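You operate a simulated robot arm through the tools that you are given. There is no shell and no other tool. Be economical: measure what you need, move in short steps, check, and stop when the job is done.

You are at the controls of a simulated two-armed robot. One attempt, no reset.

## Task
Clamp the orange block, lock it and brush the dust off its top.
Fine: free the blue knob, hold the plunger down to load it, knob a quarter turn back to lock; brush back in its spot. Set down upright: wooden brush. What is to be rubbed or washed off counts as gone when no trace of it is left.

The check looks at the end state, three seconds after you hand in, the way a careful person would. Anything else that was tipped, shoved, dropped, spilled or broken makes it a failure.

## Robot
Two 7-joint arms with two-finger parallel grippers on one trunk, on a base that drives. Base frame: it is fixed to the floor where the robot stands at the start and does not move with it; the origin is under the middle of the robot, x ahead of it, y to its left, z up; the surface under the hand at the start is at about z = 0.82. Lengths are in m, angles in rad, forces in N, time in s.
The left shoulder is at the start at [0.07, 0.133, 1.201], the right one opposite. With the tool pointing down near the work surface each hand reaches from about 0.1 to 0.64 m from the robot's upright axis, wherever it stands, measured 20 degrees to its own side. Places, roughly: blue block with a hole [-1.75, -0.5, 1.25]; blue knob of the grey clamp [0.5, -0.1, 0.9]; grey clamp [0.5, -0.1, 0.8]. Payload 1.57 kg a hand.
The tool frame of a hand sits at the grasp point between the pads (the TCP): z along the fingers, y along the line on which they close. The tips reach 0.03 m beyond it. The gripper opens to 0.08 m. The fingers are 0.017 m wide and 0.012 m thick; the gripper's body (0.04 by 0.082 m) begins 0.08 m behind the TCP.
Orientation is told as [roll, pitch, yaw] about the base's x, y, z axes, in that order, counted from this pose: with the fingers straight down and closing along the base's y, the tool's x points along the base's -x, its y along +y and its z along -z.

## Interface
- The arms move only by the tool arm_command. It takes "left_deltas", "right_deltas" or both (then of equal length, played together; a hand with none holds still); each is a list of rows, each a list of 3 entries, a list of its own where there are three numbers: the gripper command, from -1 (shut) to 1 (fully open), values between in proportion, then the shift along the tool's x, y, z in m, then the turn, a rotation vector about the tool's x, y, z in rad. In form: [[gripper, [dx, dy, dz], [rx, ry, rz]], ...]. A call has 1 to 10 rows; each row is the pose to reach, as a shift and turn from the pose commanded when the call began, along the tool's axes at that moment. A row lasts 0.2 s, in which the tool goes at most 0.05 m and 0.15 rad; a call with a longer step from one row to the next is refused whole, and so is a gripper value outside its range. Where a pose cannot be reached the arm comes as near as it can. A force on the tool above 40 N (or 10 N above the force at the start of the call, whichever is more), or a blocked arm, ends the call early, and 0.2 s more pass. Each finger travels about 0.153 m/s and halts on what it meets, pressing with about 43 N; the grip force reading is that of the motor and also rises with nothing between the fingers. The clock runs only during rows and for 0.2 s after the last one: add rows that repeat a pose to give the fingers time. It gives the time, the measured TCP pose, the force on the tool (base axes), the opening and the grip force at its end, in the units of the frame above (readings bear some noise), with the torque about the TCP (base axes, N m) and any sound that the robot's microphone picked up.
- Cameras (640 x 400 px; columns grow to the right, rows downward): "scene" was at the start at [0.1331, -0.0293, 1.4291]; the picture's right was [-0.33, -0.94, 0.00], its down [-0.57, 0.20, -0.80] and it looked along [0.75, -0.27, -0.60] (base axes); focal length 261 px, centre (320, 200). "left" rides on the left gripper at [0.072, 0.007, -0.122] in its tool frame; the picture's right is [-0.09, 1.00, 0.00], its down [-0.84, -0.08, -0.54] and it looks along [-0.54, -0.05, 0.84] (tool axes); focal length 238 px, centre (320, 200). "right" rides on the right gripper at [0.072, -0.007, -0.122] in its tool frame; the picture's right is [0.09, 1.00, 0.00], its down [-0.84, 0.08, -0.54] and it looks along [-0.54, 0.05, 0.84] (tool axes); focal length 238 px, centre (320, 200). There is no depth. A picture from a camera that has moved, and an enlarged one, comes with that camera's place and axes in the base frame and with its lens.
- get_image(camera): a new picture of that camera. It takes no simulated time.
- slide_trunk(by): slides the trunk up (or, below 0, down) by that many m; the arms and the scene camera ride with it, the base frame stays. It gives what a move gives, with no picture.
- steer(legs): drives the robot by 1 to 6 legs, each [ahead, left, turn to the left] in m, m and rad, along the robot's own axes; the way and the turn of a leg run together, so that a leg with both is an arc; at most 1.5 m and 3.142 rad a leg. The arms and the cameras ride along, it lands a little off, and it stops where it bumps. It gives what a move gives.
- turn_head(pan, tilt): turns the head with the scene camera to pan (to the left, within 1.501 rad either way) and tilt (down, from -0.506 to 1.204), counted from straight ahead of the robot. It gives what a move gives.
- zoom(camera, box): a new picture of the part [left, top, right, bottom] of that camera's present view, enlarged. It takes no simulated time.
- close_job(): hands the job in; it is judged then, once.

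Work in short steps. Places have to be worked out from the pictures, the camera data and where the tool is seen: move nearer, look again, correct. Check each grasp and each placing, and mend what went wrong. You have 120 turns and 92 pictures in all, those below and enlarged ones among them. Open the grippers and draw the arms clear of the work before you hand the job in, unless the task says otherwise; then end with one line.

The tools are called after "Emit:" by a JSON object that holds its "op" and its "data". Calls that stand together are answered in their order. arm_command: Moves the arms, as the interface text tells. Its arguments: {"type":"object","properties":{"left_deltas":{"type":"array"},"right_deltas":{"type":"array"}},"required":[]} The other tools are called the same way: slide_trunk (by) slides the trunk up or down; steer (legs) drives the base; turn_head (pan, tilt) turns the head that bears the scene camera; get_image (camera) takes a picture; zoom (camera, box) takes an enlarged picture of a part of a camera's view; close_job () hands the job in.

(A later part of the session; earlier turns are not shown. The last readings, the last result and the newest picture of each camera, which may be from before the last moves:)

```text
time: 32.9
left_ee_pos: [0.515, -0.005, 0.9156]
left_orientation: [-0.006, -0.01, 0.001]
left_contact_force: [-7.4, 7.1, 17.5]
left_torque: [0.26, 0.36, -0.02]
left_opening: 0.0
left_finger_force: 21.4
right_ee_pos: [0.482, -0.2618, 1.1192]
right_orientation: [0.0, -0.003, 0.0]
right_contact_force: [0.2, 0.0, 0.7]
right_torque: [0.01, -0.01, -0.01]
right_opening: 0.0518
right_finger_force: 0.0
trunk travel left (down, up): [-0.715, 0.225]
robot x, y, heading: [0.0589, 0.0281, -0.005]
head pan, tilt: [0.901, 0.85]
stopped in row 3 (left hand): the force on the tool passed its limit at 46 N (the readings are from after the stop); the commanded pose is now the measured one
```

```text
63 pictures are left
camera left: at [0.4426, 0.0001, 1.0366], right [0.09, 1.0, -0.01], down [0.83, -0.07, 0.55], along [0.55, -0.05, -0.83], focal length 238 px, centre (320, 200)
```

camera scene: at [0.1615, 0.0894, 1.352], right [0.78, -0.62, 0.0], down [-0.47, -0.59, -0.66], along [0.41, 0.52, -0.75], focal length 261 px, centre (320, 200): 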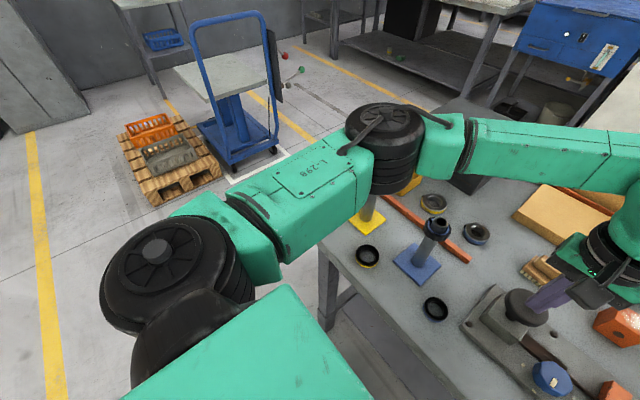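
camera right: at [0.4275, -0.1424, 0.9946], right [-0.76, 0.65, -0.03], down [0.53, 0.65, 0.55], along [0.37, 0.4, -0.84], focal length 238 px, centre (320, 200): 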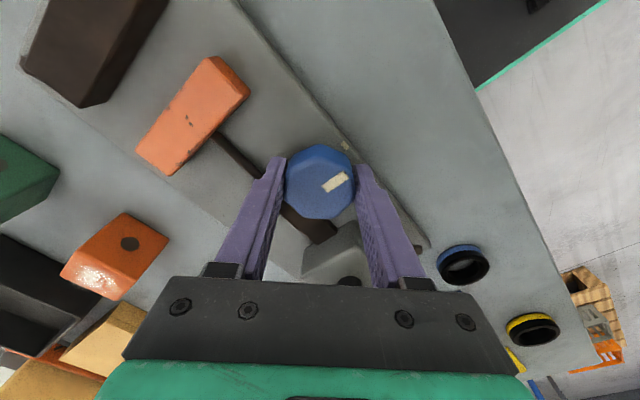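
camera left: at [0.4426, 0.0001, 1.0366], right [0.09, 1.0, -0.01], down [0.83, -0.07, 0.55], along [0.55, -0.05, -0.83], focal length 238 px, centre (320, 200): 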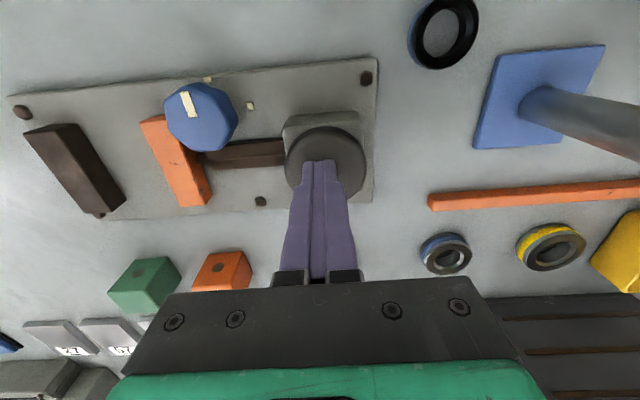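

Full stroke is at TCP z≈0.915, and the gap then opens to ~0.05, enough for the block. I release the plunger and lift the left hand, while the right goes above the block, turning towards yaw -90° with the fingers open.

Emit:
{"op": "arm_command", "data": {"left_deltas": [[-1, [0, 0, -0.03], [0, 0, 0]], [-1, [0, 0, -0.06], [0, 0, 0]], [-1, [0, 0.02, -0.1], [0, 0, 0]], [-1, [0, 0.04, -0.12], [0, 0, 0]], [-1, [0, 0.06, -0.14], [0, 0, 0]], [-1, [0, 0.06, -0.14], [0, 0, 0]], [-1, [0, 0.06, -0.14], [0, 0, 0]], [-1, [0, 0.06, -0.14], [0, 0, 0]], [-1, [0, 0.06, -0.14], [0, 0, 0]], [-1, [0, 0.06, -0.14], [0, 0, 0]]], "right_deltas": [[1, [-0.02, 0.01, 0.01], [0, 0, 0.14]], [1, [-0.04, 0.02, 0.02], [0, 0, 0.28]], [1, [-0.06, 0.03, 0.03], [0, 0, 0.42]], [1, [-0.08, 0.04, 0.04], [0, 0, 0.56]], [1, [-0.1, 0.06, 0.05], [0, 0, 0.7]], [1, [-0.12, 0.08, 0.06], [0, 0, 0.84]], [1, [-0.14, 0.09, 0.07], [0, 0, 0.98]], [1, [-0.16, 0.1, 0.08], [0, 0, 1.12]], [1, [-0.18, 0.115, 0.09], [0, 0, 1.26]], [1, [-0.19, 0.117, 0.09], [0, 0, 1.4]]]}}

Emit:
{"op": "turn_head", "data": {"pan": -0.2, "tilt": 0.85}}

Emit:
{"op": "get_image", "data": {"camera": "scene"}}

Emit:
{"op": "get_image", "data": {"camera": "right"}}

```text
time: 35.1
left_ee_pos: [0.5142, 0.0519, 1.0509]
left_orientation: [-0.005, -0.008, 0.003]
left_contact_force: [0.4, -0.7, 0.0]
left_torque: [0.05, -0.01, 0.0]
left_opening: 0.0001
left_finger_force: 21.7
right_ee_pos: [0.6032, -0.1726, 1.0239]
right_orientation: [0.0, 0.001, -1.402]
right_contact_force: [-0.7, -0.4, -0.1]
right_torque: [0.0, 0.02, -0.01]
right_opening: 0.0802
right_finger_force: 0.1
right hand out of reach, approached as far as the arm can: row 7, 8, 9, 10
trunk travel left (down, up): [-0.715, 0.225]
robot x, y, heading: [0.0576, 0.0265, 0.001]
head pan, tilt: [0.901, 0.85]
```

```text
time: 36.4
left_ee_pos: [0.5155, 0.0516, 1.0526]
left_orientation: [-0.007, -0.009, 0.002]
left_contact_force: [-0.1, 0.1, 0.5]
left_torque: [0.02, 0.03, 0.02]
left_opening: 0.0
left_finger_force: 21.6
right_ee_pos: [0.6039, -0.1716, 1.0247]
right_orientation: [0.003, 0.002, -1.397]
right_contact_force: [0.5, -0.2, -0.1]
right_torque: [0.0, 0.02, 0.01]
right_opening: 0.0799
right_finger_force: 0.0
trunk travel left (down, up): [-0.715, 0.225]
robot x, y, heading: [0.0608, 0.0279, -0.0]
head pan, tilt: [-0.201, 0.85]
```

```text
62 pictures are left
camera scene: at [0.1897, 0.0126, 1.352], right [-0.2, -0.98, 0.0], down [-0.74, 0.15, -0.66], along [0.65, -0.13, -0.75], focal length 261 px, centre (320, 200)
```

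scene: 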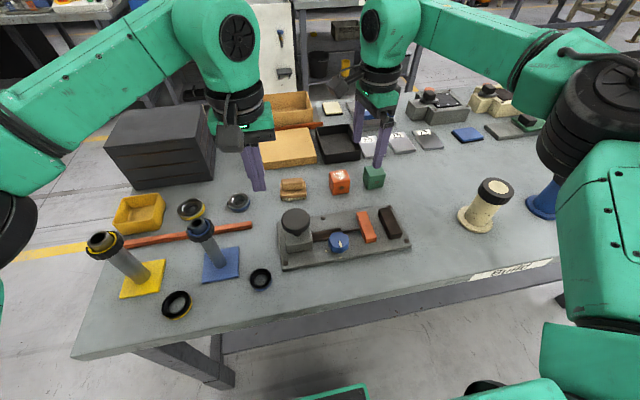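

```text
61 pictures are left
camera right: at [0.5836, -0.1034, 1.1467], right [0.96, 0.26, 0.0], down [0.22, -0.81, 0.54], along [0.14, -0.52, -0.84], focal length 238 px, centre (320, 200)
```

right: 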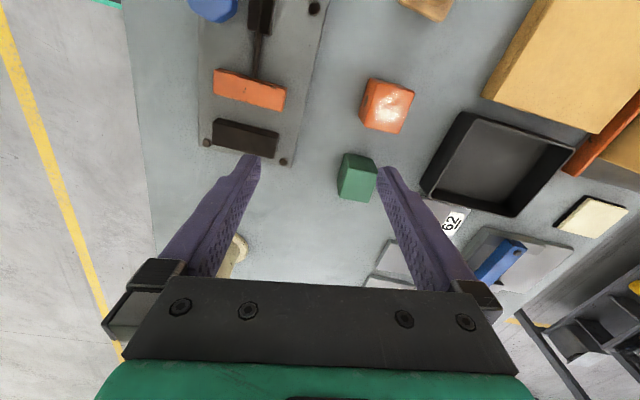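

With this yaw the reach is shorter, so I drive ahead 0.09 m. The block estimate is (0.674,-0.14).

Emit:
{"op": "steer", "data": {"legs": [[0.09, -0.02, 0]]}}

```text
time: 37.5
left_ee_pos: [0.6035, 0.0324, 1.0517]
left_orientation: [-0.009, -0.01, 0.002]
left_contact_force: [-0.6, -0.6, -0.3]
left_torque: [0.0, 0.01, -0.05]
left_opening: 0.0
left_finger_force: 21.3
right_ee_pos: [0.6925, -0.1918, 1.0258]
right_orientation: [0.005, 0.001, -1.398]
right_contact_force: [-0.4, 0.5, -0.7]
right_torque: [0.03, 0.0, -0.01]
right_opening: 0.08
right_finger_force: 0.2
trunk travel left (down, up): [-0.715, 0.225]
robot x, y, heading: [0.1513, 0.0061, 0.004]
head pan, tilt: [-0.201, 0.85]
```

Now I move over the block, square to yaw -90°, and descend partway.

Emit:
{"op": "arm_command", "data": {"right_deltas": [[1, [0.027, -0.005, 0.02], [0, 0, 0.09]], [1, [0.0544, -0.0094, 0.04], [0, 0, 0.17]], [1, [0.0544, -0.0094, 0.075], [0, 0, 0.17]], [1, [0.0544, -0.0094, 0.075], [0, 0, 0.17]]]}}

Emit:
{"op": "get_image", "data": {"camera": "right"}}

```text
time: 38.5
left_ee_pos: [0.6044, 0.0324, 1.0524]
left_orientation: [-0.008, -0.007, 0.001]
left_contact_force: [0.3, 1.6, 0.4]
left_torque: [0.02, 0.0, 0.0]
left_opening: 0.0003
left_finger_force: 21.2
right_ee_pos: [0.6643, -0.1481, 0.9512]
right_orientation: [0.003, 0.0, -1.567]
right_contact_force: [0.5, -0.6, -1.4]
right_torque: [0.0, 0.01, 0.02]
right_opening: 0.0798
right_finger_force: 0.1
right hand out of reach, approached as far as the arm can: row 2, 3, 4
trunk travel left (down, up): [-0.715, 0.225]
robot x, y, heading: [0.1531, 0.0099, 0.002]
head pan, tilt: [-0.201, 0.85]
```

```text
60 pictures are left
camera right: at [0.6544, -0.0772, 1.0735], right [1.0, 0.09, 0.0], down [0.08, -0.84, 0.54], along [0.05, -0.54, -0.84], focal length 238 px, centre (320, 200)
```

right: 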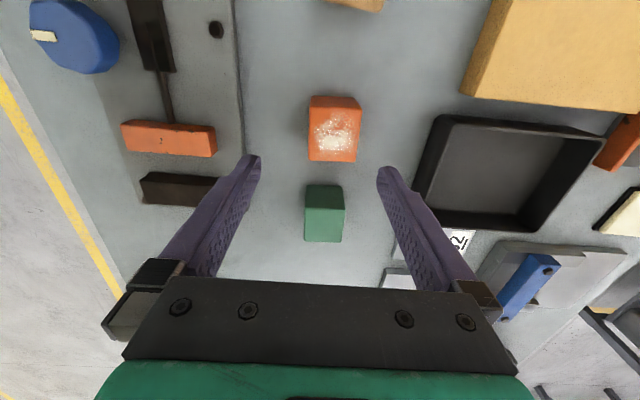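

The hand is about 1 cm short in x. I drive another 0.04 m ahead with the fingers well above everything.

Emit:
{"op": "steer", "data": {"legs": [[0.04, 0.0, 0]]}}

```text
time: 39.4
left_ee_pos: [0.6411, 0.032, 1.0548]
left_orientation: [-0.008, -0.013, 0.001]
left_contact_force: [0.5, 1.3, 0.2]
left_torque: [-0.02, -0.05, 0.0]
left_opening: 0.0
left_finger_force: 21.4
right_ee_pos: [0.7006, -0.1489, 0.9544]
right_orientation: [0.009, 0.002, -1.57]
right_contact_force: [-0.9, 0.6, 0.0]
right_torque: [-0.02, -0.03, -0.01]
right_opening: 0.0803
right_finger_force: 0.0
trunk travel left (down, up): [-0.715, 0.225]
robot x, y, heading: [0.1962, 0.0064, 0.003]
head pan, tilt: [-0.201, 0.85]
```

I centre on the block and descend.

Emit:
{"op": "arm_command", "data": {"right_deltas": [[1, [0.004, -0.027, 0.0], [0, 0, 0]], [1, [0.004, -0.027, 0.04], [0, 0, 0]], [1, [0.004, -0.027, 0.07], [0, 0, 0]], [1, [0.004, -0.027, 0.088], [0, 0, 0]], [1, [0.004, -0.027, 0.088], [0, 0, 0]]]}}

Emit:
{"op": "get_image", "data": {"camera": "right"}}

```text
time: 40.6
left_ee_pos: [0.6454, 0.0314, 1.0531]
left_orientation: [-0.006, -0.008, 0.0]
left_contact_force: [0.1, 0.4, 0.4]
left_torque: [-0.01, 0.0, -0.01]
left_opening: 0.0003
left_finger_force: 21.4
right_ee_pos: [0.6711, -0.1502, 0.8684]
right_orientation: [0.003, 0.004, -1.568]
right_contact_force: [0.5, 0.0, 0.6]
right_torque: [-0.01, -0.01, -0.05]
right_opening: 0.0799
right_finger_force: 0.2
right hand out of reach, approached as far as the arm can: row 3, 4, 5
trunk travel left (down, up): [-0.715, 0.225]
robot x, y, heading: [0.1934, 0.0079, -0.002]
head pan, tilt: [-0.201, 0.85]
```

```text
59 pictures are left
camera right: at [0.6616, -0.0801, 0.9906], right [1.0, 0.09, 0.0], down [0.08, -0.84, 0.54], along [0.05, -0.54, -0.84], focal length 238 px, centre (320, 200)
```

right: 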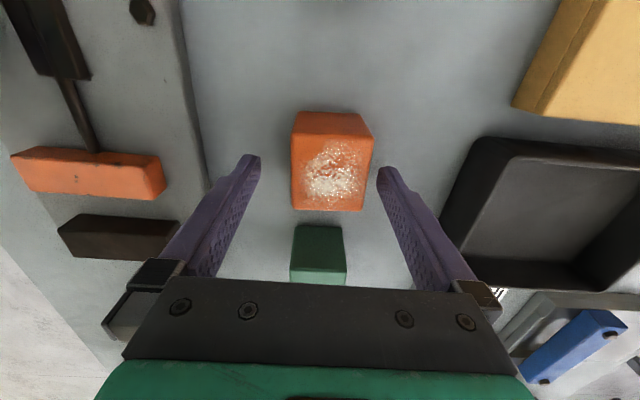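

The block is between the fingers, within 4 mm. I close and lift.

Emit:
{"op": "arm_command", "data": {"right_deltas": [[0.3, [0, 0, 0], [0, 0, 0]], [-0.3, [0, 0, 0], [0, 0, 0]], [-0.3, [0, 0, 0], [0, 0, 0]], [-0.3, [0, 0, 0], [0, 0, 0]]]}}

Emit:
{"op": "arm_command", "data": {"right_deltas": [[-0.3, [0, 0, -0.03], [0, 0, 0]], [-0.3, [0, 0, -0.06], [0, 0, 0]], [-0.3, [0, 0, -0.1], [0, 0, 0]], [-0.3, [0, 0, -0.12], [0, 0, 0]], [-0.3, [0, 0, -0.12], [0, 0, 0]]]}}

Emit:
{"op": "get_image", "data": {"camera": "right"}}

```text
time: 41.6
left_ee_pos: [0.6447, 0.0321, 1.0524]
left_orientation: [-0.007, -0.009, 0.0]
left_contact_force: [-0.7, -0.4, -0.7]
left_torque: [0.02, -0.01, 0.03]
left_opening: 0.0
left_finger_force: 21.0
right_ee_pos: [0.6706, -0.1504, 0.8683]
right_orientation: [0.005, 0.004, -1.569]
right_contact_force: [-1.2, -0.6, 1.0]
right_torque: [0.0, 0.09, 0.03]
right_opening: 0.0433
right_finger_force: 43.0
trunk travel left (down, up): [-0.715, 0.225]
robot x, y, heading: [0.1901, 0.0042, -0.002]
head pan, tilt: [-0.201, 0.85]
```

```text
time: 42.8
left_ee_pos: [0.6454, 0.0317, 1.0517]
left_orientation: [-0.005, -0.009, -0.001]
left_contact_force: [0.2, 0.2, -0.2]
left_torque: [0.04, 0.01, 0.01]
left_opening: 0.0
left_finger_force: 21.2
right_ee_pos: [0.6711, -0.1505, 0.9885]
right_orientation: [0.002, 0.002, -1.568]
right_contact_force: [-0.5, 1.5, -2.9]
right_torque: [-0.02, 0.03, 0.02]
right_opening: 0.0438
right_finger_force: 43.0
trunk travel left (down, up): [-0.715, 0.225]
robot x, y, heading: [0.1877, 0.0045, -0.003]
head pan, tilt: [-0.201, 0.85]
```

```text
58 pictures are left
camera right: at [0.6628, -0.08, 1.1108], right [1.0, 0.09, 0.0], down [0.08, -0.84, 0.54], along [0.05, -0.54, -0.84], focal length 238 px, centre (320, 200)
```

right: 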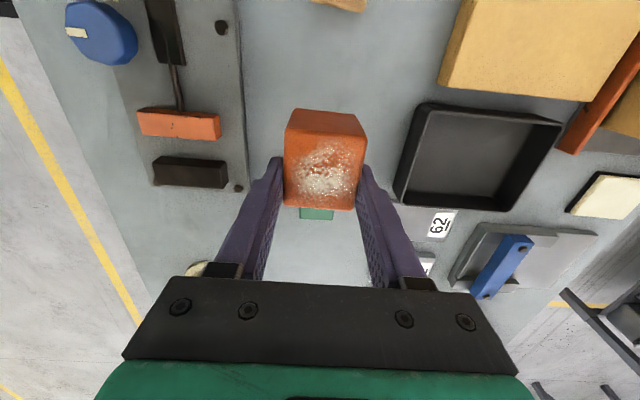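

The block is held firmly (0.0435 m). I drive back to the clamp stance.

Emit:
{"op": "steer", "data": {"legs": [[-0.13, 0.025, 0]]}}

Emit:
{"op": "get_image", "data": {"camera": "scene"}}

Emit:
{"op": "get_image", "data": {"camera": "right"}}

```text
time: 44.1
left_ee_pos: [0.5169, 0.0571, 1.0502]
left_orientation: [-0.005, -0.006, -0.002]
left_contact_force: [-0.1, 0.4, -0.2]
left_torque: [0.0, -0.04, 0.0]
left_opening: 0.0
left_finger_force: 20.7
right_ee_pos: [0.5423, -0.1269, 0.9878]
right_orientation: [0.001, 0.002, -1.571]
right_contact_force: [-0.7, -0.8, -2.2]
right_torque: [-0.02, 0.02, 0.03]
right_opening: 0.0436
right_finger_force: 43.4
trunk travel left (down, up): [-0.715, 0.225]
robot x, y, heading: [0.0635, 0.0358, -0.004]
head pan, tilt: [-0.201, 0.85]
```

```text
57 pictures are left
camera scene: at [0.1918, 0.0174, 1.3517], right [-0.2, -0.98, 0.0], down [-0.74, 0.15, -0.66], along [0.64, -0.13, -0.75], focal length 261 px, centre (320, 200)
```

scene: 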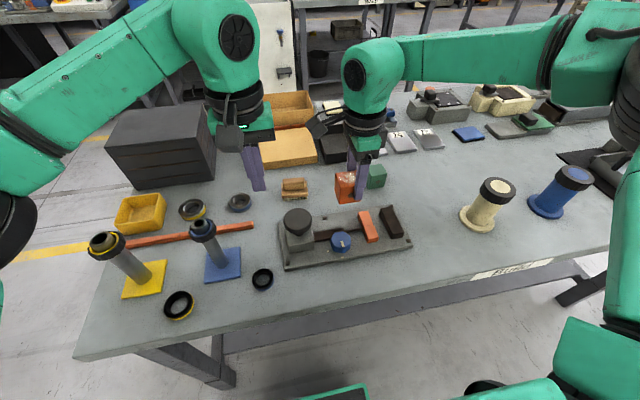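

```text
56 pictures are left
camera right: at [0.5342, -0.0551, 1.1096], right [1.0, 0.09, 0.0], down [0.08, -0.84, 0.54], along [0.05, -0.54, -0.84], focal length 238 px, centre (320, 200)
```

right: 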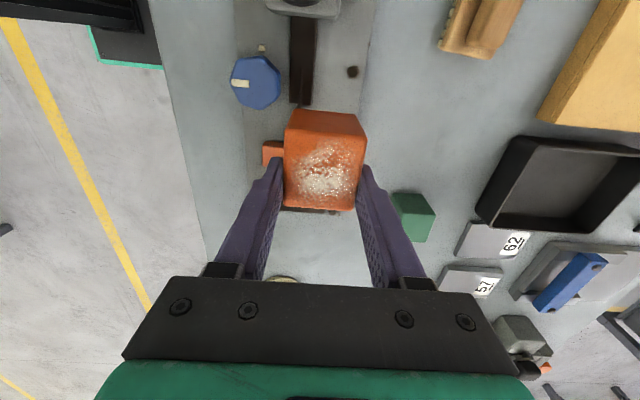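

Right hand first: I move it over the jaw gap at (0.511,-0.19), staying high, so its camera is clear of the left hand.

Emit:
{"op": "arm_command", "data": {"right_deltas": [[-0.3, [-0.03, -0.015, 0.0], [0, 0, 0]], [-0.3, [-0.06, -0.031, 0], [0, 0, 0]], [-0.3, [-0.066, -0.031, 0], [0, 0, 0]], [-0.3, [-0.066, -0.031, 0], [0, 0, 0]]], "left_deltas": [[-1, [0, 0, 0], [0, 0, 0]], [-1, [0, 0, 0], [0, 0, 0]], [-1, [0, -0.01, 0], [-0.006, 0.008, 0]], [-1, [0.001, -0.03, 0], [-0.006, 0.008, 0]]]}}

Emit:
{"op": "get_image", "data": {"camera": "right"}}

Emit:
{"op": "get_image", "data": {"camera": "left"}}

```text
time: 45.1
left_ee_pos: [0.5145, 0.0245, 1.052]
left_orientation: [0.001, 0.0, -0.001]
left_contact_force: [0.9, -0.2, 0.5]
left_torque: [0.01, 0.04, 0.0]
left_opening: 0.0
left_finger_force: 21.1
right_ee_pos: [0.5103, -0.1929, 0.9855]
right_orientation: [0.004, 0.002, -1.571]
right_contact_force: [-0.1, -0.8, -3.5]
right_torque: [0.01, -0.03, 0.01]
right_opening: 0.0435
right_finger_force: 42.4
trunk travel left (down, up): [-0.715, 0.225]
robot x, y, heading: [0.0643, 0.0361, -0.0]
head pan, tilt: [-0.201, 0.85]
```

```text
55 pictures are left
camera right: at [0.5021, -0.1221, 1.1091], right [1.0, 0.09, 0.0], down [0.08, -0.84, 0.54], along [0.05, -0.54, -0.84], focal length 238 px, centre (320, 200)
```

right: 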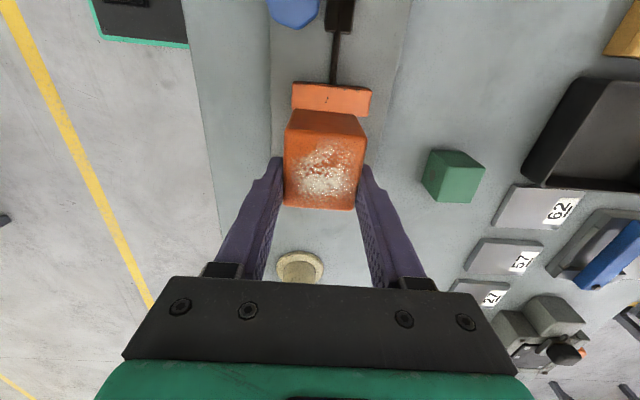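

```text
54 pictures are left
camera left: at [0.4429, 0.0319, 1.1735], right [0.09, 1.0, 0.0], down [0.84, -0.08, 0.54], along [0.54, -0.05, -0.84], focal length 238 px, centre (320, 200)
```

left: 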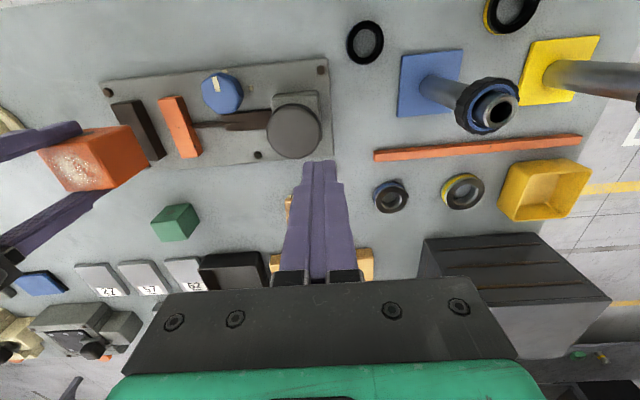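

I zoom the left camera to measure the jaws exactly.

Emit:
{"op": "zoom", "data": {"camera": "left", "box": [40, 60, 240, 185]}}

```text
3.20 times, centred on (140, 122) of left
camera zoom: at [0.4429, 0.0319, 1.1735], right [0.09, 1.0, 0.0], down [0.84, -0.08, 0.54], along [0.54, -0.05, -0.84], focal length 763 px, centre (896, 448)
```

zoom: 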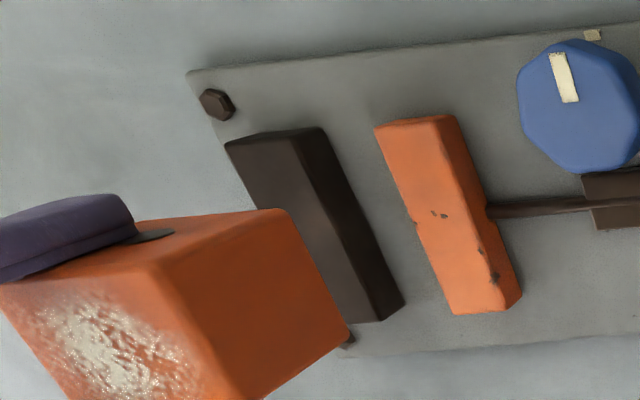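

The fixed jaw face is at y≈-0.209 with jaw tops at z≈0.853. With the plunger fully down the moving jaw should be at about -0.158, so I aim the block centre at y=-0.185. Now I press and hold the plunger with the left hand.

Emit:
{"op": "arm_command", "data": {"left_deltas": [[-1, [-0.001, -0.0305, 0.02], [0, 0, 0]], [-1, [-0.001, -0.0305, 0.06], [0, 0, 0]], [-1, [-0.001, -0.0305, 0.095], [0, 0, 0]], [-1, [-0.001, -0.0305, 0.11], [0, 0, 0]], [-1, [-0.001, -0.0305, 0.12], [0, 0, 0]], [-1, [-0.001, -0.0305, 0.128], [0, 0, 0]], [-1, [-0.001, -0.0305, 0.134], [0, 0, 0]], [-1, [-0.001, -0.0305, 0.134], [0, 0, 0]]]}}

Emit:
{"op": "get_image", "data": {"camera": "left"}}

```text
time: 46.9
left_ee_pos: [0.5163, -0.0042, 0.9183]
left_orientation: [0.001, -0.002, 0.001]
left_contact_force: [1.8, 3.9, 8.9]
left_torque: [0.13, -0.08, -0.01]
left_opening: 0.0
left_finger_force: 21.5
right_ee_pos: [0.5098, -0.19, 0.9875]
right_orientation: [0.003, 0.002, -1.57]
right_contact_force: [0.2, 0.2, -2.1]
right_torque: [-0.04, 0.03, 0.03]
right_opening: 0.0433
right_finger_force: 43.0
trunk travel left (down, up): [-0.715, 0.225]
robot x, y, heading: [0.062, 0.0366, -0.008]
head pan, tilt: [-0.201, 0.85]
```

```text
52 pictures are left
camera left: at [0.4449, 0.0018, 1.0393], right [0.09, 1.0, 0.0], down [0.84, -0.08, 0.54], along [0.54, -0.05, -0.84], focal length 238 px, centre (320, 200)
```

left: 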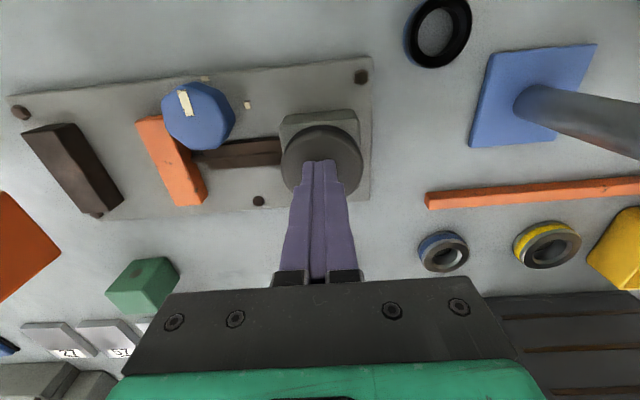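

The gap is now ~0.065 m wide (y from -0.208 to -0.142). I lower the block into it, left hand holding still.

Emit:
{"op": "arm_command", "data": {"right_deltas": [[-0.3, [0.005, 0.001, 0.03], [0, 0, 0]], [-0.3, [0.005, 0.001, 0.06], [0, 0, 0]], [-0.3, [0.005, 0.001, 0.08], [0, 0, 0]], [-0.3, [0.005, 0.001, 0.09], [0, 0, 0]], [-0.3, [0.005, 0.001, 0.09], [0, 0, 0]]]}}

Emit:
{"op": "zoom", "data": {"camera": "left", "box": [0, 60, 240, 210]}}

Emit:
{"op": "get_image", "data": {"camera": "right"}}

```text
time: 48.1
left_ee_pos: [0.5169, -0.005, 0.9184]
left_orientation: [-0.001, -0.003, -0.002]
left_contact_force: [0.9, 3.1, 7.8]
left_torque: [0.09, -0.06, -0.05]
left_opening: 0.0002
left_finger_force: 21.1
right_ee_pos: [0.5096, -0.1856, 0.8972]
right_orientation: [0.003, 0.003, -1.569]
right_contact_force: [-0.7, 0.4, -3.0]
right_torque: [-0.01, -0.01, -0.01]
right_opening: 0.0435
right_finger_force: 42.8
trunk travel left (down, up): [-0.715, 0.225]
robot x, y, heading: [0.0617, 0.0322, -0.006]
head pan, tilt: [-0.201, 0.85]
```

```text
2.67 times, centred on (120, 135) of left
camera zoom: at [0.4447, 0.0014, 1.0395], right [0.09, 1.0, 0.0], down [0.84, -0.08, 0.54], along [0.54, -0.05, -0.84], focal length 636 px, centre (853, 373)
```

zoom: 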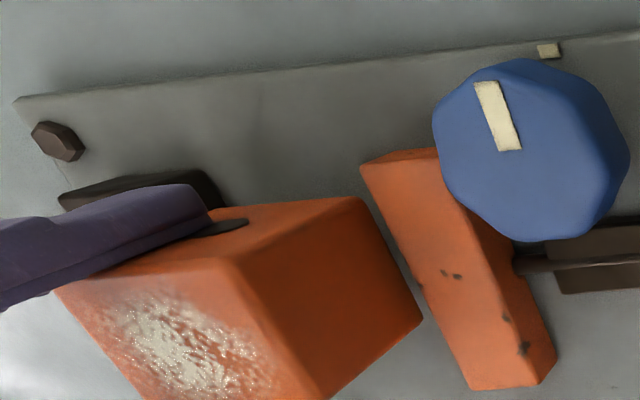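

```text
50 pictures are left
camera right: at [0.5016, -0.1154, 1.0196], right [1.0, 0.09, 0.0], down [0.08, -0.84, 0.54], along [0.05, -0.54, -0.84], focal length 238 px, centre (320, 200)
```

right: 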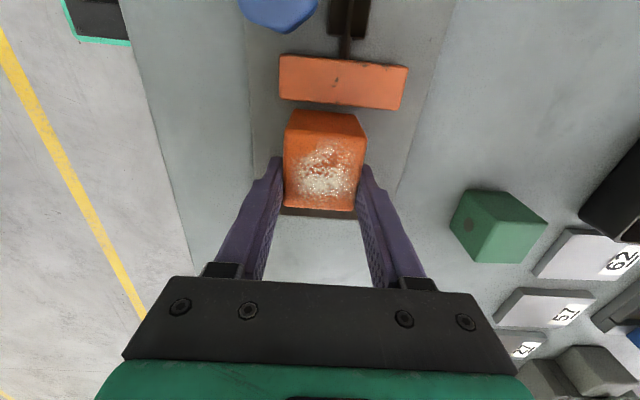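

Alignment looks good. I lower until contact.

Emit:
{"op": "arm_command", "data": {"right_deltas": [[-0.3, [0, 0, 0.004], [0, 0, 0]], [-0.3, [0, 0, 0.008], [0, 0, 0]], [-0.3, [0, 0, 0.011], [0, 0, 0]], [-0.3, [0, 0, 0.011], [0, 0, 0]]]}}

```text
time: 49.1
left_ee_pos: [0.5167, -0.0055, 0.9178]
left_orientation: [-0.001, -0.002, -0.001]
left_contact_force: [0.6, 2.3, 7.9]
left_torque: [0.08, -0.05, 0.01]
left_opening: 0.0
left_finger_force: 21.4
right_ee_pos: [0.5107, -0.1864, 0.8864]
right_orientation: [0.003, 0.002, -1.573]
right_contact_force: [0.4, 0.5, -3.0]
right_torque: [-0.02, 0.01, 0.0]
right_opening: 0.0437
right_finger_force: 43.1
trunk travel left (down, up): [-0.715, 0.225]
robot x, y, heading: [0.0621, 0.0347, -0.005]
head pan, tilt: [-0.201, 0.85]
```

No contact yet; I continue a few more millimetres.

Emit:
{"op": "arm_command", "data": {"right_deltas": [[-0.3, [0, 0, 0.002], [0, 0, 0]], [-0.3, [0, 0, 0.004], [0, 0, 0]], [-0.3, [0, 0, 0.006], [0, 0, 0]], [-0.3, [0, 0, 0.006], [0, 0, 0]]]}}

```text
time: 50.1
left_ee_pos: [0.5153, -0.0053, 0.9176]
left_orientation: [-0.001, -0.003, -0.001]
left_contact_force: [5.2, 1.7, 8.4]
left_torque: [0.07, -0.18, -0.04]
left_opening: 0.0
left_finger_force: 21.1
right_ee_pos: [0.5093, -0.186, 0.8824]
right_orientation: [0.006, 0.001, -1.571]
right_contact_force: [-0.9, -3.7, 12.1]
right_torque: [0.32, 0.34, 0.09]
right_opening: 0.0434
right_finger_force: 42.2
trunk travel left (down, up): [-0.715, 0.225]
robot x, y, heading: [0.0613, 0.0342, -0.001]
head pan, tilt: [-0.201, 0.85]
```

Contact at z≈0.883: the block sits on the plate. I open the right fingers a little, leaving them as guards, and then let the plunger up slowly.

Emit:
{"op": "arm_command", "data": {"right_deltas": [[0.2, [0, 0, -0.002], [0, 0, 0]], [0.3, [0, 0, -0.002], [0, 0, 0]], [0.3, [0, 0, -0.002], [0, 0, 0]], [0.3, [0, 0, -0.002], [0, 0, 0]], [0.3, [0, 0, -0.002], [0, 0, 0]], [0.3, [0, 0, -0.002], [0, 0, 0]], [0.3, [0, 0, -0.002], [0, 0, 0]], [0.3, [0, 0, -0.002], [0, 0, 0]], [0.3, [0, 0, -0.002], [0, 0, 0]], [0.3, [0, 0, -0.002], [0, 0, 0]]], "left_deltas": [[-1, [0, 0, 0], [0, 0, 0]], [-1, [0, 0, 0], [0, 0, 0]], [-1, [0, 0, -0.003], [0, 0, 0]], [-1, [0, 0, -0.006], [0, 0, 0]], [-1, [0, 0, -0.009], [0, 0, 0]], [-1, [0, 0, -0.012], [0, 0, 0]], [-1, [0, 0, -0.015], [0, 0, 0]], [-1, [0, 0, -0.018], [0, 0, 0]], [-1, [0, 0, -0.022], [0, 0, 0]], [-1, [0, 0, -0.026], [0, 0, 0]]]}}

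Emit:
{"op": "get_image", "data": {"camera": "left"}}

Emit:
{"op": "get_image", "data": {"camera": "right"}}

```text
time: 52.3
left_ee_pos: [0.5166, -0.0038, 0.9441]
left_orientation: [0.0, 0.001, 0.0]
left_contact_force: [-0.7, -0.5, 0.0]
left_torque: [0.0, 0.02, -0.01]
left_opening: 0.0
left_finger_force: 21.2
right_ee_pos: [0.5115, -0.1867, 0.8828]
right_orientation: [0.005, 0.001, -1.57]
right_contact_force: [0.5, -0.4, -0.7]
right_torque: [-0.02, -0.03, -0.01]
right_opening: 0.052
right_finger_force: 0.1
trunk travel left (down, up): [-0.715, 0.225]
robot x, y, heading: [0.0593, 0.0332, -0.003]
head pan, tilt: [-0.201, 0.85]
```

```text
49 pictures are left
camera left: at [0.4442, 0.0021, 1.0664], right [0.09, 1.0, 0.0], down [0.84, -0.08, 0.54], along [0.54, -0.05, -0.84], focal length 238 px, centre (320, 200)
```

left: 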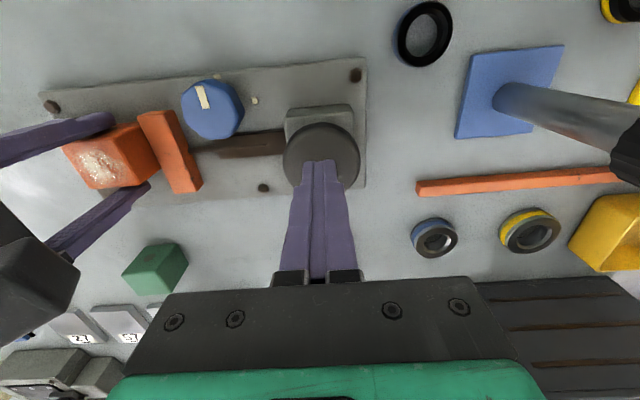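

```text
48 pictures are left
camera right: at [0.5025, -0.1155, 1.0052], right [1.0, 0.09, 0.0], down [0.08, -0.84, 0.54], along [0.05, -0.54, -0.84], focal length 238 px, centre (320, 200)
```

right: 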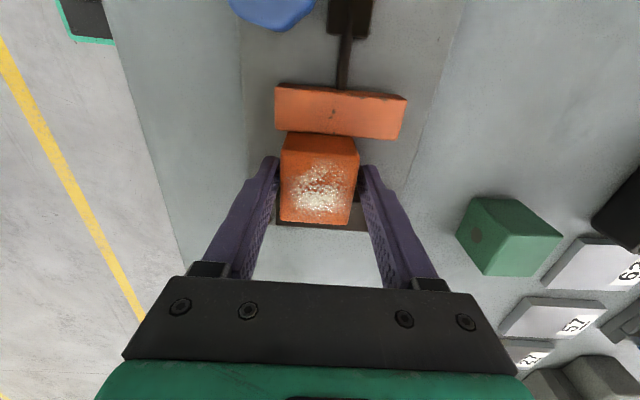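

The block is clamped squarely between the jaws. I open the right hand, lift it straight up, and begin turning it back while the left retreats up and to its side.

Emit:
{"op": "arm_command", "data": {"right_deltas": [[0.5, [0, 0, 0], [0, 0, 0]], [0.5, [0, 0, -0.03], [0, 0, 0]], [0.5, [0, 0, -0.07], [0, 0, 0]], [0.5, [0, 0, -0.11], [0, 0, 0]], [0.4, [0.015, 0, -0.12], [0, 0, -0.14]], [0.4, [0.03, -0.01, -0.12], [0, 0, -0.28]], [0.4, [0.05, -0.015, -0.12], [0, 0, -0.42]], [0.4, [0.07, -0.02, -0.12], [0, 0, -0.56]], [0.4, [0.085, -0.025, -0.12], [0, 0, -0.7]], [0.4, [0.097, -0.033, -0.12], [0, 0, -0.84]]], "left_deltas": [[-1, [0, 0, -0.03], [0, 0, 0]], [-1, [0, 0.02, -0.07], [0, 0, 0]], [-1, [0, 0.05, -0.1], [0, 0, 0]], [-1, [0, 0.08, -0.13], [0, 0, 0]], [-1, [0, 0.11, -0.15], [0, 0, 0]], [-1, [0, 0.13, -0.15], [0, 0, 0]], [-1, [0, 0.13, -0.15], [0, 0, 0]], [-1, [0, 0.13, -0.15], [0, 0, 0]], [-1, [0, 0.13, -0.15], [0, 0, 0]], [-1, [0, 0.13, -0.15], [0, 0, 0]]]}}

Emit:
{"op": "arm_command", "data": {"right_deltas": [[0.4, [0, 0, 0], [0, 0, -0.14]], [0.4, [0, 0, 0], [0, 0, -0.28]], [0.4, [0, 0, 0], [0, 0, -0.42]], [0.4, [0, 0, 0], [0, 0, -0.56]], [0.4, [0, 0, 0], [0, 0, -0.7]], [0.4, [0, 0, 0], [0, 0, -0.73]], [0.4, [0, 0, 0], [0, 0, -0.73]]]}}

Emit:
{"op": "get_image", "data": {"camera": "right"}}

```text
time: 54.5
left_ee_pos: [0.5146, 0.128, 1.0921]
left_orientation: [-0.002, -0.002, -0.001]
left_contact_force: [-0.1, 0.6, 0.7]
left_torque: [-0.01, 0.0, -0.01]
left_opening: 0.0001
left_finger_force: 21.1
right_ee_pos: [0.476, -0.0903, 1.0047]
right_orientation: [0.004, -0.002, -0.729]
right_contact_force: [0.1, -0.8, -0.5]
right_torque: [0.04, -0.01, -0.02]
right_opening: 0.0559
right_finger_force: 0.1
trunk travel left (down, up): [-0.715, 0.225]
robot x, y, heading: [0.0616, 0.0352, -0.005]
head pan, tilt: [-0.201, 0.85]
```

```text
time: 56.1
left_ee_pos: [0.515, 0.1276, 1.0924]
left_orientation: [-0.001, -0.002, -0.001]
left_contact_force: [0.0, 0.2, -0.8]
left_torque: [0.0, 0.0, -0.01]
left_opening: 0.0002
left_finger_force: 20.9
right_ee_pos: [0.4773, -0.0912, 1.005]
right_orientation: [0.002, -0.004, 0.003]
right_contact_force: [-0.2, -0.9, -0.8]
right_torque: [-0.02, 0.01, 0.01]
right_opening: 0.0557
right_finger_force: 0.2
trunk travel left (down, up): [-0.715, 0.225]
robot x, y, heading: [0.0631, 0.0298, -0.004]
head pan, tilt: [-0.201, 0.85]
```

```text
47 pictures are left
camera right: at [0.4042, -0.0974, 1.126], right [-0.09, 1.0, 0.0], down [0.83, 0.08, 0.55], along [0.54, 0.05, -0.84], focal length 238 px, centre (320, 200)
```

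right: 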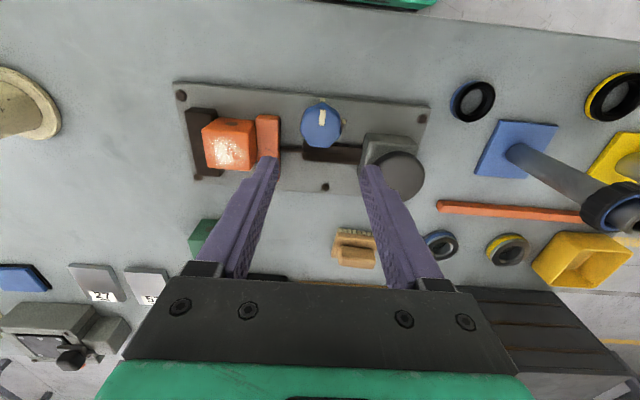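

Centred on the knob (0.478,-0.090). I descend, then grip.

Emit:
{"op": "arm_command", "data": {"right_deltas": [[0.35, [-0.001, 0.0015, 0.04], [0, 0, 0]], [0.35, [-0.001, 0.0015, 0.08], [0, 0, 0]], [0.35, [-0.001, 0.0015, 0.105], [0, 0, 0]], [0.35, [-0.001, 0.0015, 0.12], [0, 0, 0]], [0.35, [-0.001, 0.0015, 0.131], [0, 0, 0]], [0.35, [-0.001, 0.0015, 0.131], [0, 0, 0]]]}}

Emit:
{"op": "get_image", "data": {"camera": "right"}}

```text
time: 57.5
left_ee_pos: [0.5138, 0.1279, 1.0927]
left_orientation: [0.0, -0.001, -0.003]
left_contact_force: [-1.0, 0.2, -0.4]
left_torque: [0.0, -0.03, 0.02]
left_opening: 0.0002
left_finger_force: 20.9
right_ee_pos: [0.4783, -0.0901, 0.8724]
right_orientation: [0.003, -0.003, 0.001]
right_contact_force: [0.3, 0.7, 0.3]
right_torque: [-0.04, -0.01, -0.01]
right_opening: 0.0541
right_finger_force: 0.0
trunk travel left (down, up): [-0.715, 0.225]
robot x, y, heading: [0.0643, 0.0376, -0.003]
head pan, tilt: [-0.201, 0.85]
```

```text
46 pictures are left
camera right: at [0.4044, -0.0965, 0.9937], right [-0.09, 1.0, 0.0], down [0.83, 0.08, 0.55], along [0.54, 0.05, -0.84], focal length 238 px, centre (320, 200)
```

right: 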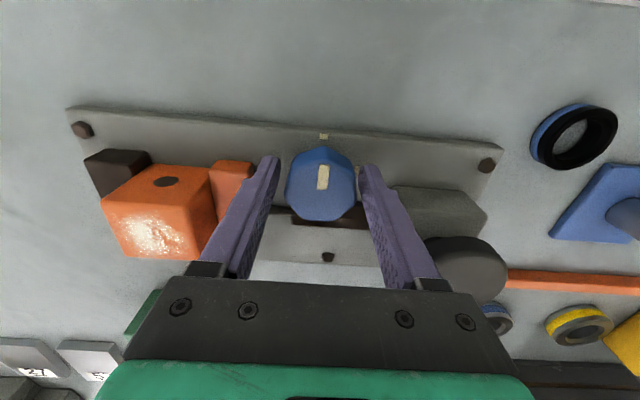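

Grip the knob and turn it clockwise (rz positive).

Emit:
{"op": "arm_command", "data": {"right_deltas": [[-0.4, [0, 0, 0], [0, 0, 0]], [-0.4, [0, 0, 0], [0, 0, 0]], [-0.4, [0, 0, -0.001], [0, 0, 0.14]], [-0.4, [0, 0, -0.001], [0, 0, 0.28]], [-0.4, [0, 0, -0.001], [0, 0, 0.42]], [-0.4, [0, 0, -0.001], [0, 0, 0.56]], [-0.4, [0, 0, -0.001], [0, 0, 0.7]], [-0.4, [0, 0, -0.001], [0, 0, 0.785]]]}}

```text
time: 59.3
left_ee_pos: [0.5162, 0.1292, 1.0912]
left_orientation: [-0.002, -0.001, -0.002]
left_contact_force: [0.3, -0.5, 0.4]
left_torque: [-0.04, 0.0, 0.01]
left_opening: 0.0
left_finger_force: 20.9
right_ee_pos: [0.4793, -0.0873, 0.871]
right_orientation: [0.001, 0.0, -0.789]
right_contact_force: [-3.5, 8.3, -22.1]
right_torque: [-0.03, -0.45, -0.02]
right_opening: 0.0434
right_finger_force: 44.9
trunk travel left (down, up): [-0.715, 0.225]
robot x, y, heading: [0.061, 0.0358, -0.006]
head pan, tilt: [-0.201, 0.85]
```

Emit:
{"op": "arm_command", "data": {"right_deltas": [[-0.4, [0, 0, 0.002], [0, 0, 0.14]], [-0.4, [0, 0, 0.002], [0, 0, 0.28]], [-0.4, [0, 0, 0.002], [0, 0, 0.42]], [-0.4, [0, 0, 0.002], [0, 0, 0.56]], [-0.4, [0, 0, 0.002], [0, 0, 0.7]], [-0.4, [0, 0, 0.002], [0, 0, 0.8]], [-0.4, [0, 0, 0.002], [0, 0, 0.8]]]}}

Emit:
{"op": "get_image", "data": {"camera": "right"}}

```text
time: 60.9
left_ee_pos: [0.5147, 0.1287, 1.0924]
left_orientation: [-0.001, -0.001, -0.001]
left_contact_force: [0.2, 0.0, 0.7]
left_torque: [0.03, -0.02, -0.01]
left_opening: 0.0
left_finger_force: 21.4
right_ee_pos: [0.4796, -0.0866, 0.8724]
right_orientation: [0.007, 0.001, -1.586]
right_contact_force: [2.6, 5.6, 2.9]
right_torque: [-0.34, -0.29, 0.7]
right_opening: 0.0434
right_finger_force: 45.1
trunk travel left (down, up): [-0.715, 0.225]
robot x, y, heading: [0.0623, 0.034, -0.006]
head pan, tilt: [-0.201, 0.85]
```

```text
45 pictures are left
camera right: at [0.4719, -0.0155, 0.9942], right [1.0, 0.08, 0.01], down [0.06, -0.84, 0.54], along [0.05, -0.54, -0.84], focal length 238 px, centre (320, 200)
```

right: 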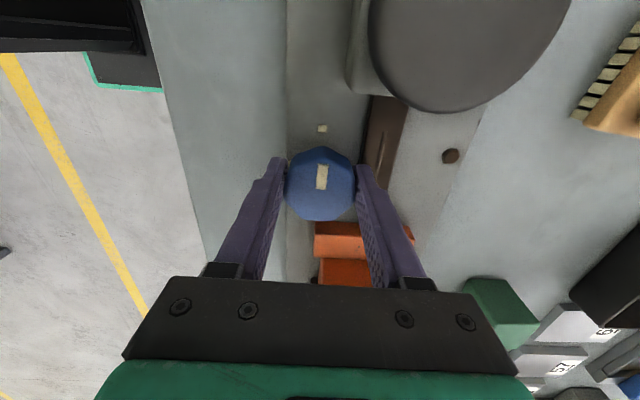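

The knob turned 90° to its stop (0.7 Nm), with the pointer at the +y mark. I release and lift, then look at the result and at the brush.

Emit:
{"op": "arm_command", "data": {"right_deltas": [[0.4, [0, 0, 0], [0, 0, -0.02]], [0.4, [0, 0, 0], [0, 0, -0.02]], [0.4, [0, 0, -0.03], [0, 0, -0.02]], [0.4, [0, 0, -0.07], [0, 0, -0.02]], [0.4, [0, 0, -0.11], [0, 0, -0.02]], [0.4, [-0.04, 0, -0.14], [0, 0, 0]], [0.4, [-0.08, 0, -0.16], [0, 0, 0]], [0.4, [-0.12, 0, -0.16], [0, 0, 0]], [0.4, [-0.15, 0, -0.16], [0, 0, 0]], [0.4, [-0.15, 0, -0.16], [0, 0, 0]]]}}

Emit:
{"op": "zoom", "data": {"camera": "scene", "box": [270, 150, 430, 280]}}

Emit:
{"op": "get_image", "data": {"camera": "left"}}

```text
time: 63.1
left_ee_pos: [0.5145, 0.1289, 1.0922]
left_orientation: [-0.004, 0.001, -0.002]
left_contact_force: [0.2, -0.9, 0.8]
left_torque: [-0.02, 0.01, 0.01]
left_opening: 0.0001
left_finger_force: 21.1
right_ee_pos: [0.4733, -0.2376, 1.0295]
right_orientation: [0.005, 0.0, -1.585]
right_contact_force: [-0.4, -0.5, 0.7]
right_torque: [-0.02, -0.04, 0.0]
right_opening: 0.0563
right_finger_force: 0.1
trunk travel left (down, up): [-0.715, 0.225]
robot x, y, heading: [0.0594, 0.0321, -0.004]
head pan, tilt: [-0.201, 0.85]
```

```text
3.08 times, centred on (350, 215) of scene
camera zoom: at [0.1894, 0.0188, 1.352], right [-0.2, -0.98, 0.0], down [-0.74, 0.15, -0.66], along [0.65, -0.13, -0.75], focal length 802 px, centre (228, 154)
```

zoom: 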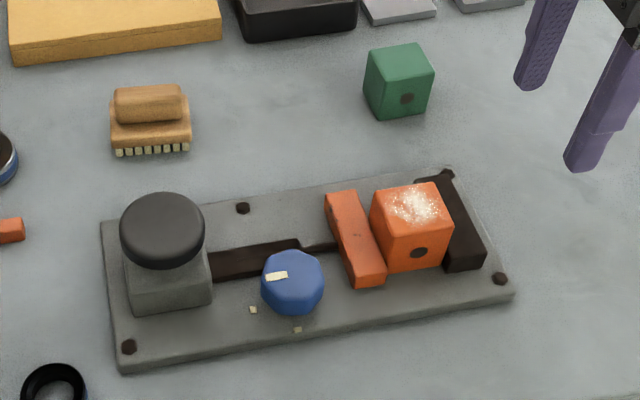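

```text
43 pictures are left
camera left: at [0.4432, 0.1343, 1.2138], right [0.09, 1.0, 0.0], down [0.84, -0.08, 0.54], along [0.54, -0.05, -0.84], focal length 238 px, centre (320, 200)
```

left: 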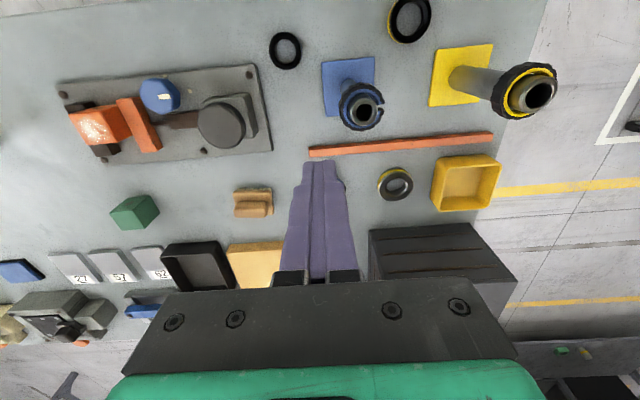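

The block is clamped and the knob is locked. The brush stands bristles-down at about (0.69,-0.01), its handle along y. I'll use the left arm for it, so I raise the right hand and the trunk for clearance before driving.

Emit:
{"op": "arm_command", "data": {"right_deltas": [[0.4, [0, 0, -0.04], [0, 0, 0]], [0.4, [0, 0, -0.08], [0, 0, 0]], [0.4, [0, 0, -0.12], [0, 0, 0]], [0.4, [0, 0, -0.12], [0, 0, 0]]]}}

Emit:
{"op": "slide_trunk", "data": {"by": 0.06}}

Emit:
{"op": "steer", "data": {"legs": [[0.0, -0.2, 0], [0.12, 0, 0]]}}

Emit:
{"op": "get_image", "data": {"camera": "left"}}

Emit:
{"op": "get_image", "data": {"camera": "scene"}}

```text
time: 64.1
left_ee_pos: [0.5148, 0.1269, 1.0924]
left_orientation: [0.0, -0.002, -0.002]
left_contact_force: [-0.1, -0.3, 0.4]
left_torque: [0.01, 0.04, 0.03]
left_opening: 0.0002
left_finger_force: 21.6
right_ee_pos: [0.4712, -0.2391, 1.1535]
right_orientation: [0.003, 0.003, -1.586]
right_contact_force: [0.1, 0.8, -0.2]
right_torque: [-0.02, -0.02, 0.02]
right_opening: 0.0561
right_finger_force: 0.0
trunk travel left (down, up): [-0.715, 0.225]
robot x, y, heading: [0.0633, 0.0374, -0.002]
head pan, tilt: [-0.201, 0.85]
```

```text
time: 65.1
left_ee_pos: [0.5147, 0.1272, 1.1531]
left_orientation: [0.0, -0.001, 0.0]
left_contact_force: [-0.9, 1.1, -0.8]
left_torque: [0.0, -0.01, -0.01]
left_opening: 0.0
left_finger_force: 20.8
right_ee_pos: [0.4725, -0.2389, 1.2129]
right_orientation: [0.005, 0.001, -1.586]
right_contact_force: [0.0, 1.0, 0.1]
right_torque: [0.02, 0.0, 0.02]
right_opening: 0.0561
right_finger_force: 0.0
trunk travel left (down, up): [-0.775, 0.165]
robot x, y, heading: [0.0607, 0.0326, -0.006]
head pan, tilt: [-0.201, 0.85]
```

```text
time: 67.5
left_ee_pos: [0.6281, -0.0773, 1.1537]
left_orientation: [-0.001, -0.004, -0.003]
left_contact_force: [-0.5, 0.2, -0.9]
left_torque: [0.01, 0.01, 0.01]
left_opening: 0.0002
left_finger_force: 22.1
right_ee_pos: [0.5846, -0.4422, 1.2136]
right_orientation: [0.006, 0.005, -1.587]
right_contact_force: [-0.6, 1.3, -0.4]
right_torque: [0.01, -0.01, 0.0]
right_opening: 0.0558
right_finger_force: 0.0
trunk travel left (down, up): [-0.775, 0.165]
robot x, y, heading: [0.1795, -0.1669, -0.008]
head pan, tilt: [-0.201, 0.85]
```

```text
42 pictures are left
camera left: at [0.5566, -0.0707, 1.2749], right [0.09, 1.0, 0.0], down [0.83, -0.08, 0.54], along [0.54, -0.05, -0.84], focal length 238 px, centre (320, 200)
```

left: 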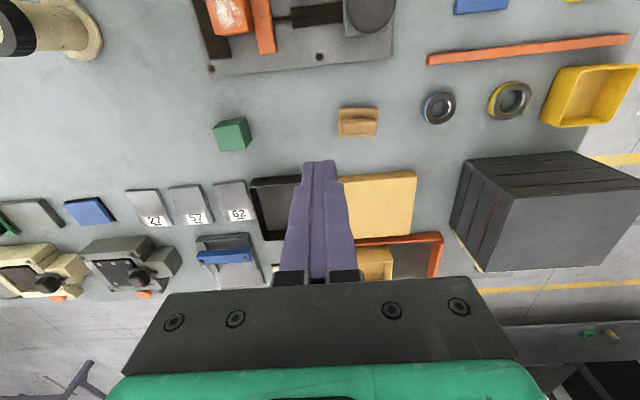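

```text
41 pictures are left
camera scene: at [0.3024, -0.186, 1.4123], right [-0.2, -0.98, 0.0], down [-0.73, 0.15, -0.66], along [0.65, -0.13, -0.75], focal length 261 px, centre (320, 200)
```

scene: 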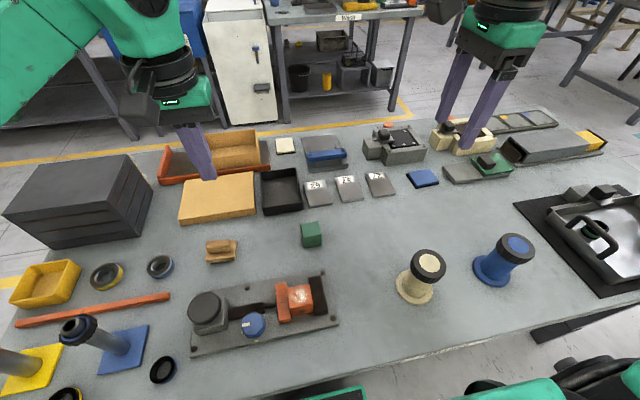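

Brush is at roughly (0.675,-0.016). I turn the left hand to yaw +90° (closing along x), open it, and bring it above the brush.

Emit:
{"op": "arm_command", "data": {"left_deltas": [[-0.5, [-0.01, 0.01, 0.0], [0, 0, -0.145]], [0, [-0.02, 0.02, 0.0], [0, 0, -0.29]], [0.2, [-0.03, 0.03, 0.0], [0, 0, -0.435]], [0.2, [-0.04, 0.04, 0.02], [0, 0, -0.58]], [0.2, [-0.047, 0.05, 0.04], [0, 0, -0.725]], [0.2, [-0.047, 0.061, 0.06], [0, 0, -0.87]], [0.2, [-0.047, 0.061, 0.08], [0, 0, -1.015]], [0.2, [-0.047, 0.061, 0.1], [0, 0, -1.16]], [0.2, [-0.047, 0.061, 0.12], [0, 0, -1.305]], [0.2, [-0.047, 0.061, 0.14], [0, 0, -1.45]]]}}

Emit:
{"op": "arm_command", "data": {"left_deltas": [[0.2, [0, 0, 0.02], [0, 0, -0.117]], [0.2, [0, 0, 0.04], [0, 0, -0.117]], [0.2, [0, 0, 0.04], [0, 0, -0.117]]]}}

Emit:
{"op": "get_image", "data": {"camera": "left"}}

```text
time: 69.7
left_ee_pos: [0.6785, -0.0136, 1.0123]
left_orientation: [-0.002, 0.0, 1.45]
left_contact_force: [-0.7, 0.4, 0.1]
left_torque: [-0.02, 0.01, 0.03]
left_opening: 0.0478
left_finger_force: 0.1
right_ee_pos: [0.5868, -0.4428, 1.2124]
right_orientation: [0.002, 0.001, -1.587]
right_contact_force: [-0.1, 0.2, 0.5]
right_torque: [-0.02, -0.02, -0.01]
right_opening: 0.0559
right_finger_force: 0.1
trunk travel left (down, up): [-0.775, 0.165]
robot x, y, heading: [0.1793, -0.1701, -0.011]
head pan, tilt: [-0.201, 0.85]
```

```text
time: 70.5
left_ee_pos: [0.6766, -0.016, 0.9736]
left_orientation: [0.0, 0.001, 1.565]
left_contact_force: [0.2, 0.7, -0.3]
left_torque: [0.01, 0.02, 0.01]
left_opening: 0.0481
left_finger_force: 0.1
right_ee_pos: [0.5863, -0.4422, 1.2126]
right_orientation: [0.005, 0.002, -1.585]
right_contact_force: [0.1, 0.5, 0.4]
right_torque: [-0.01, -0.04, -0.02]
right_opening: 0.056
right_finger_force: 0.1
trunk travel left (down, up): [-0.775, 0.165]
robot x, y, heading: [0.1792, -0.1671, -0.008]
head pan, tilt: [-0.201, 0.85]
```

```text
40 pictures are left
camera left: at [0.6703, -0.0885, 1.0958], right [-1.0, 0.1, 0.0], down [0.08, 0.84, 0.54], along [0.05, 0.54, -0.84], focal length 238 px, centre (320, 200)
```

left: 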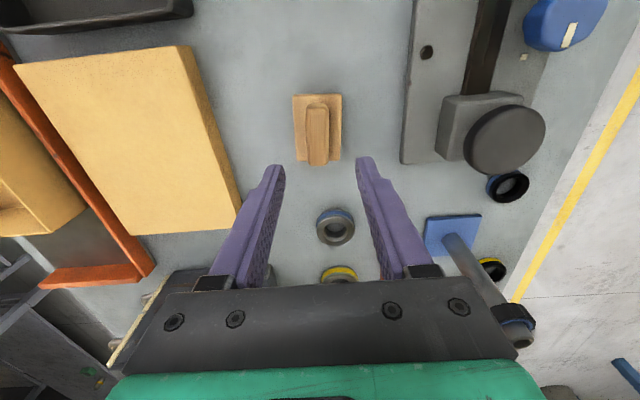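

The handle centre is near (0.680,-0.012), ~0.024 wide in x. I zoom for its height.

Emit:
{"op": "zoom", "data": {"camera": "left", "box": [270, 80, 366, 180]}}

```text
4.00 times, centred on (318, 130) of left
camera zoom: at [0.6703, -0.0885, 1.0958], right [-1.0, 0.1, 0.0], down [0.08, 0.84, 0.54], along [0.05, 0.54, -0.84], focal length 953 px, centre (328, 480)
```

zoom: 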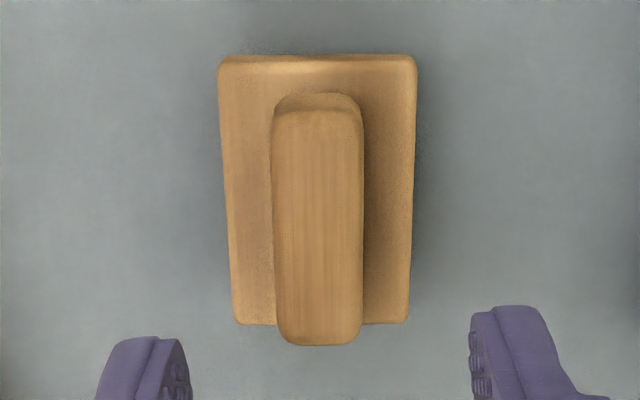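

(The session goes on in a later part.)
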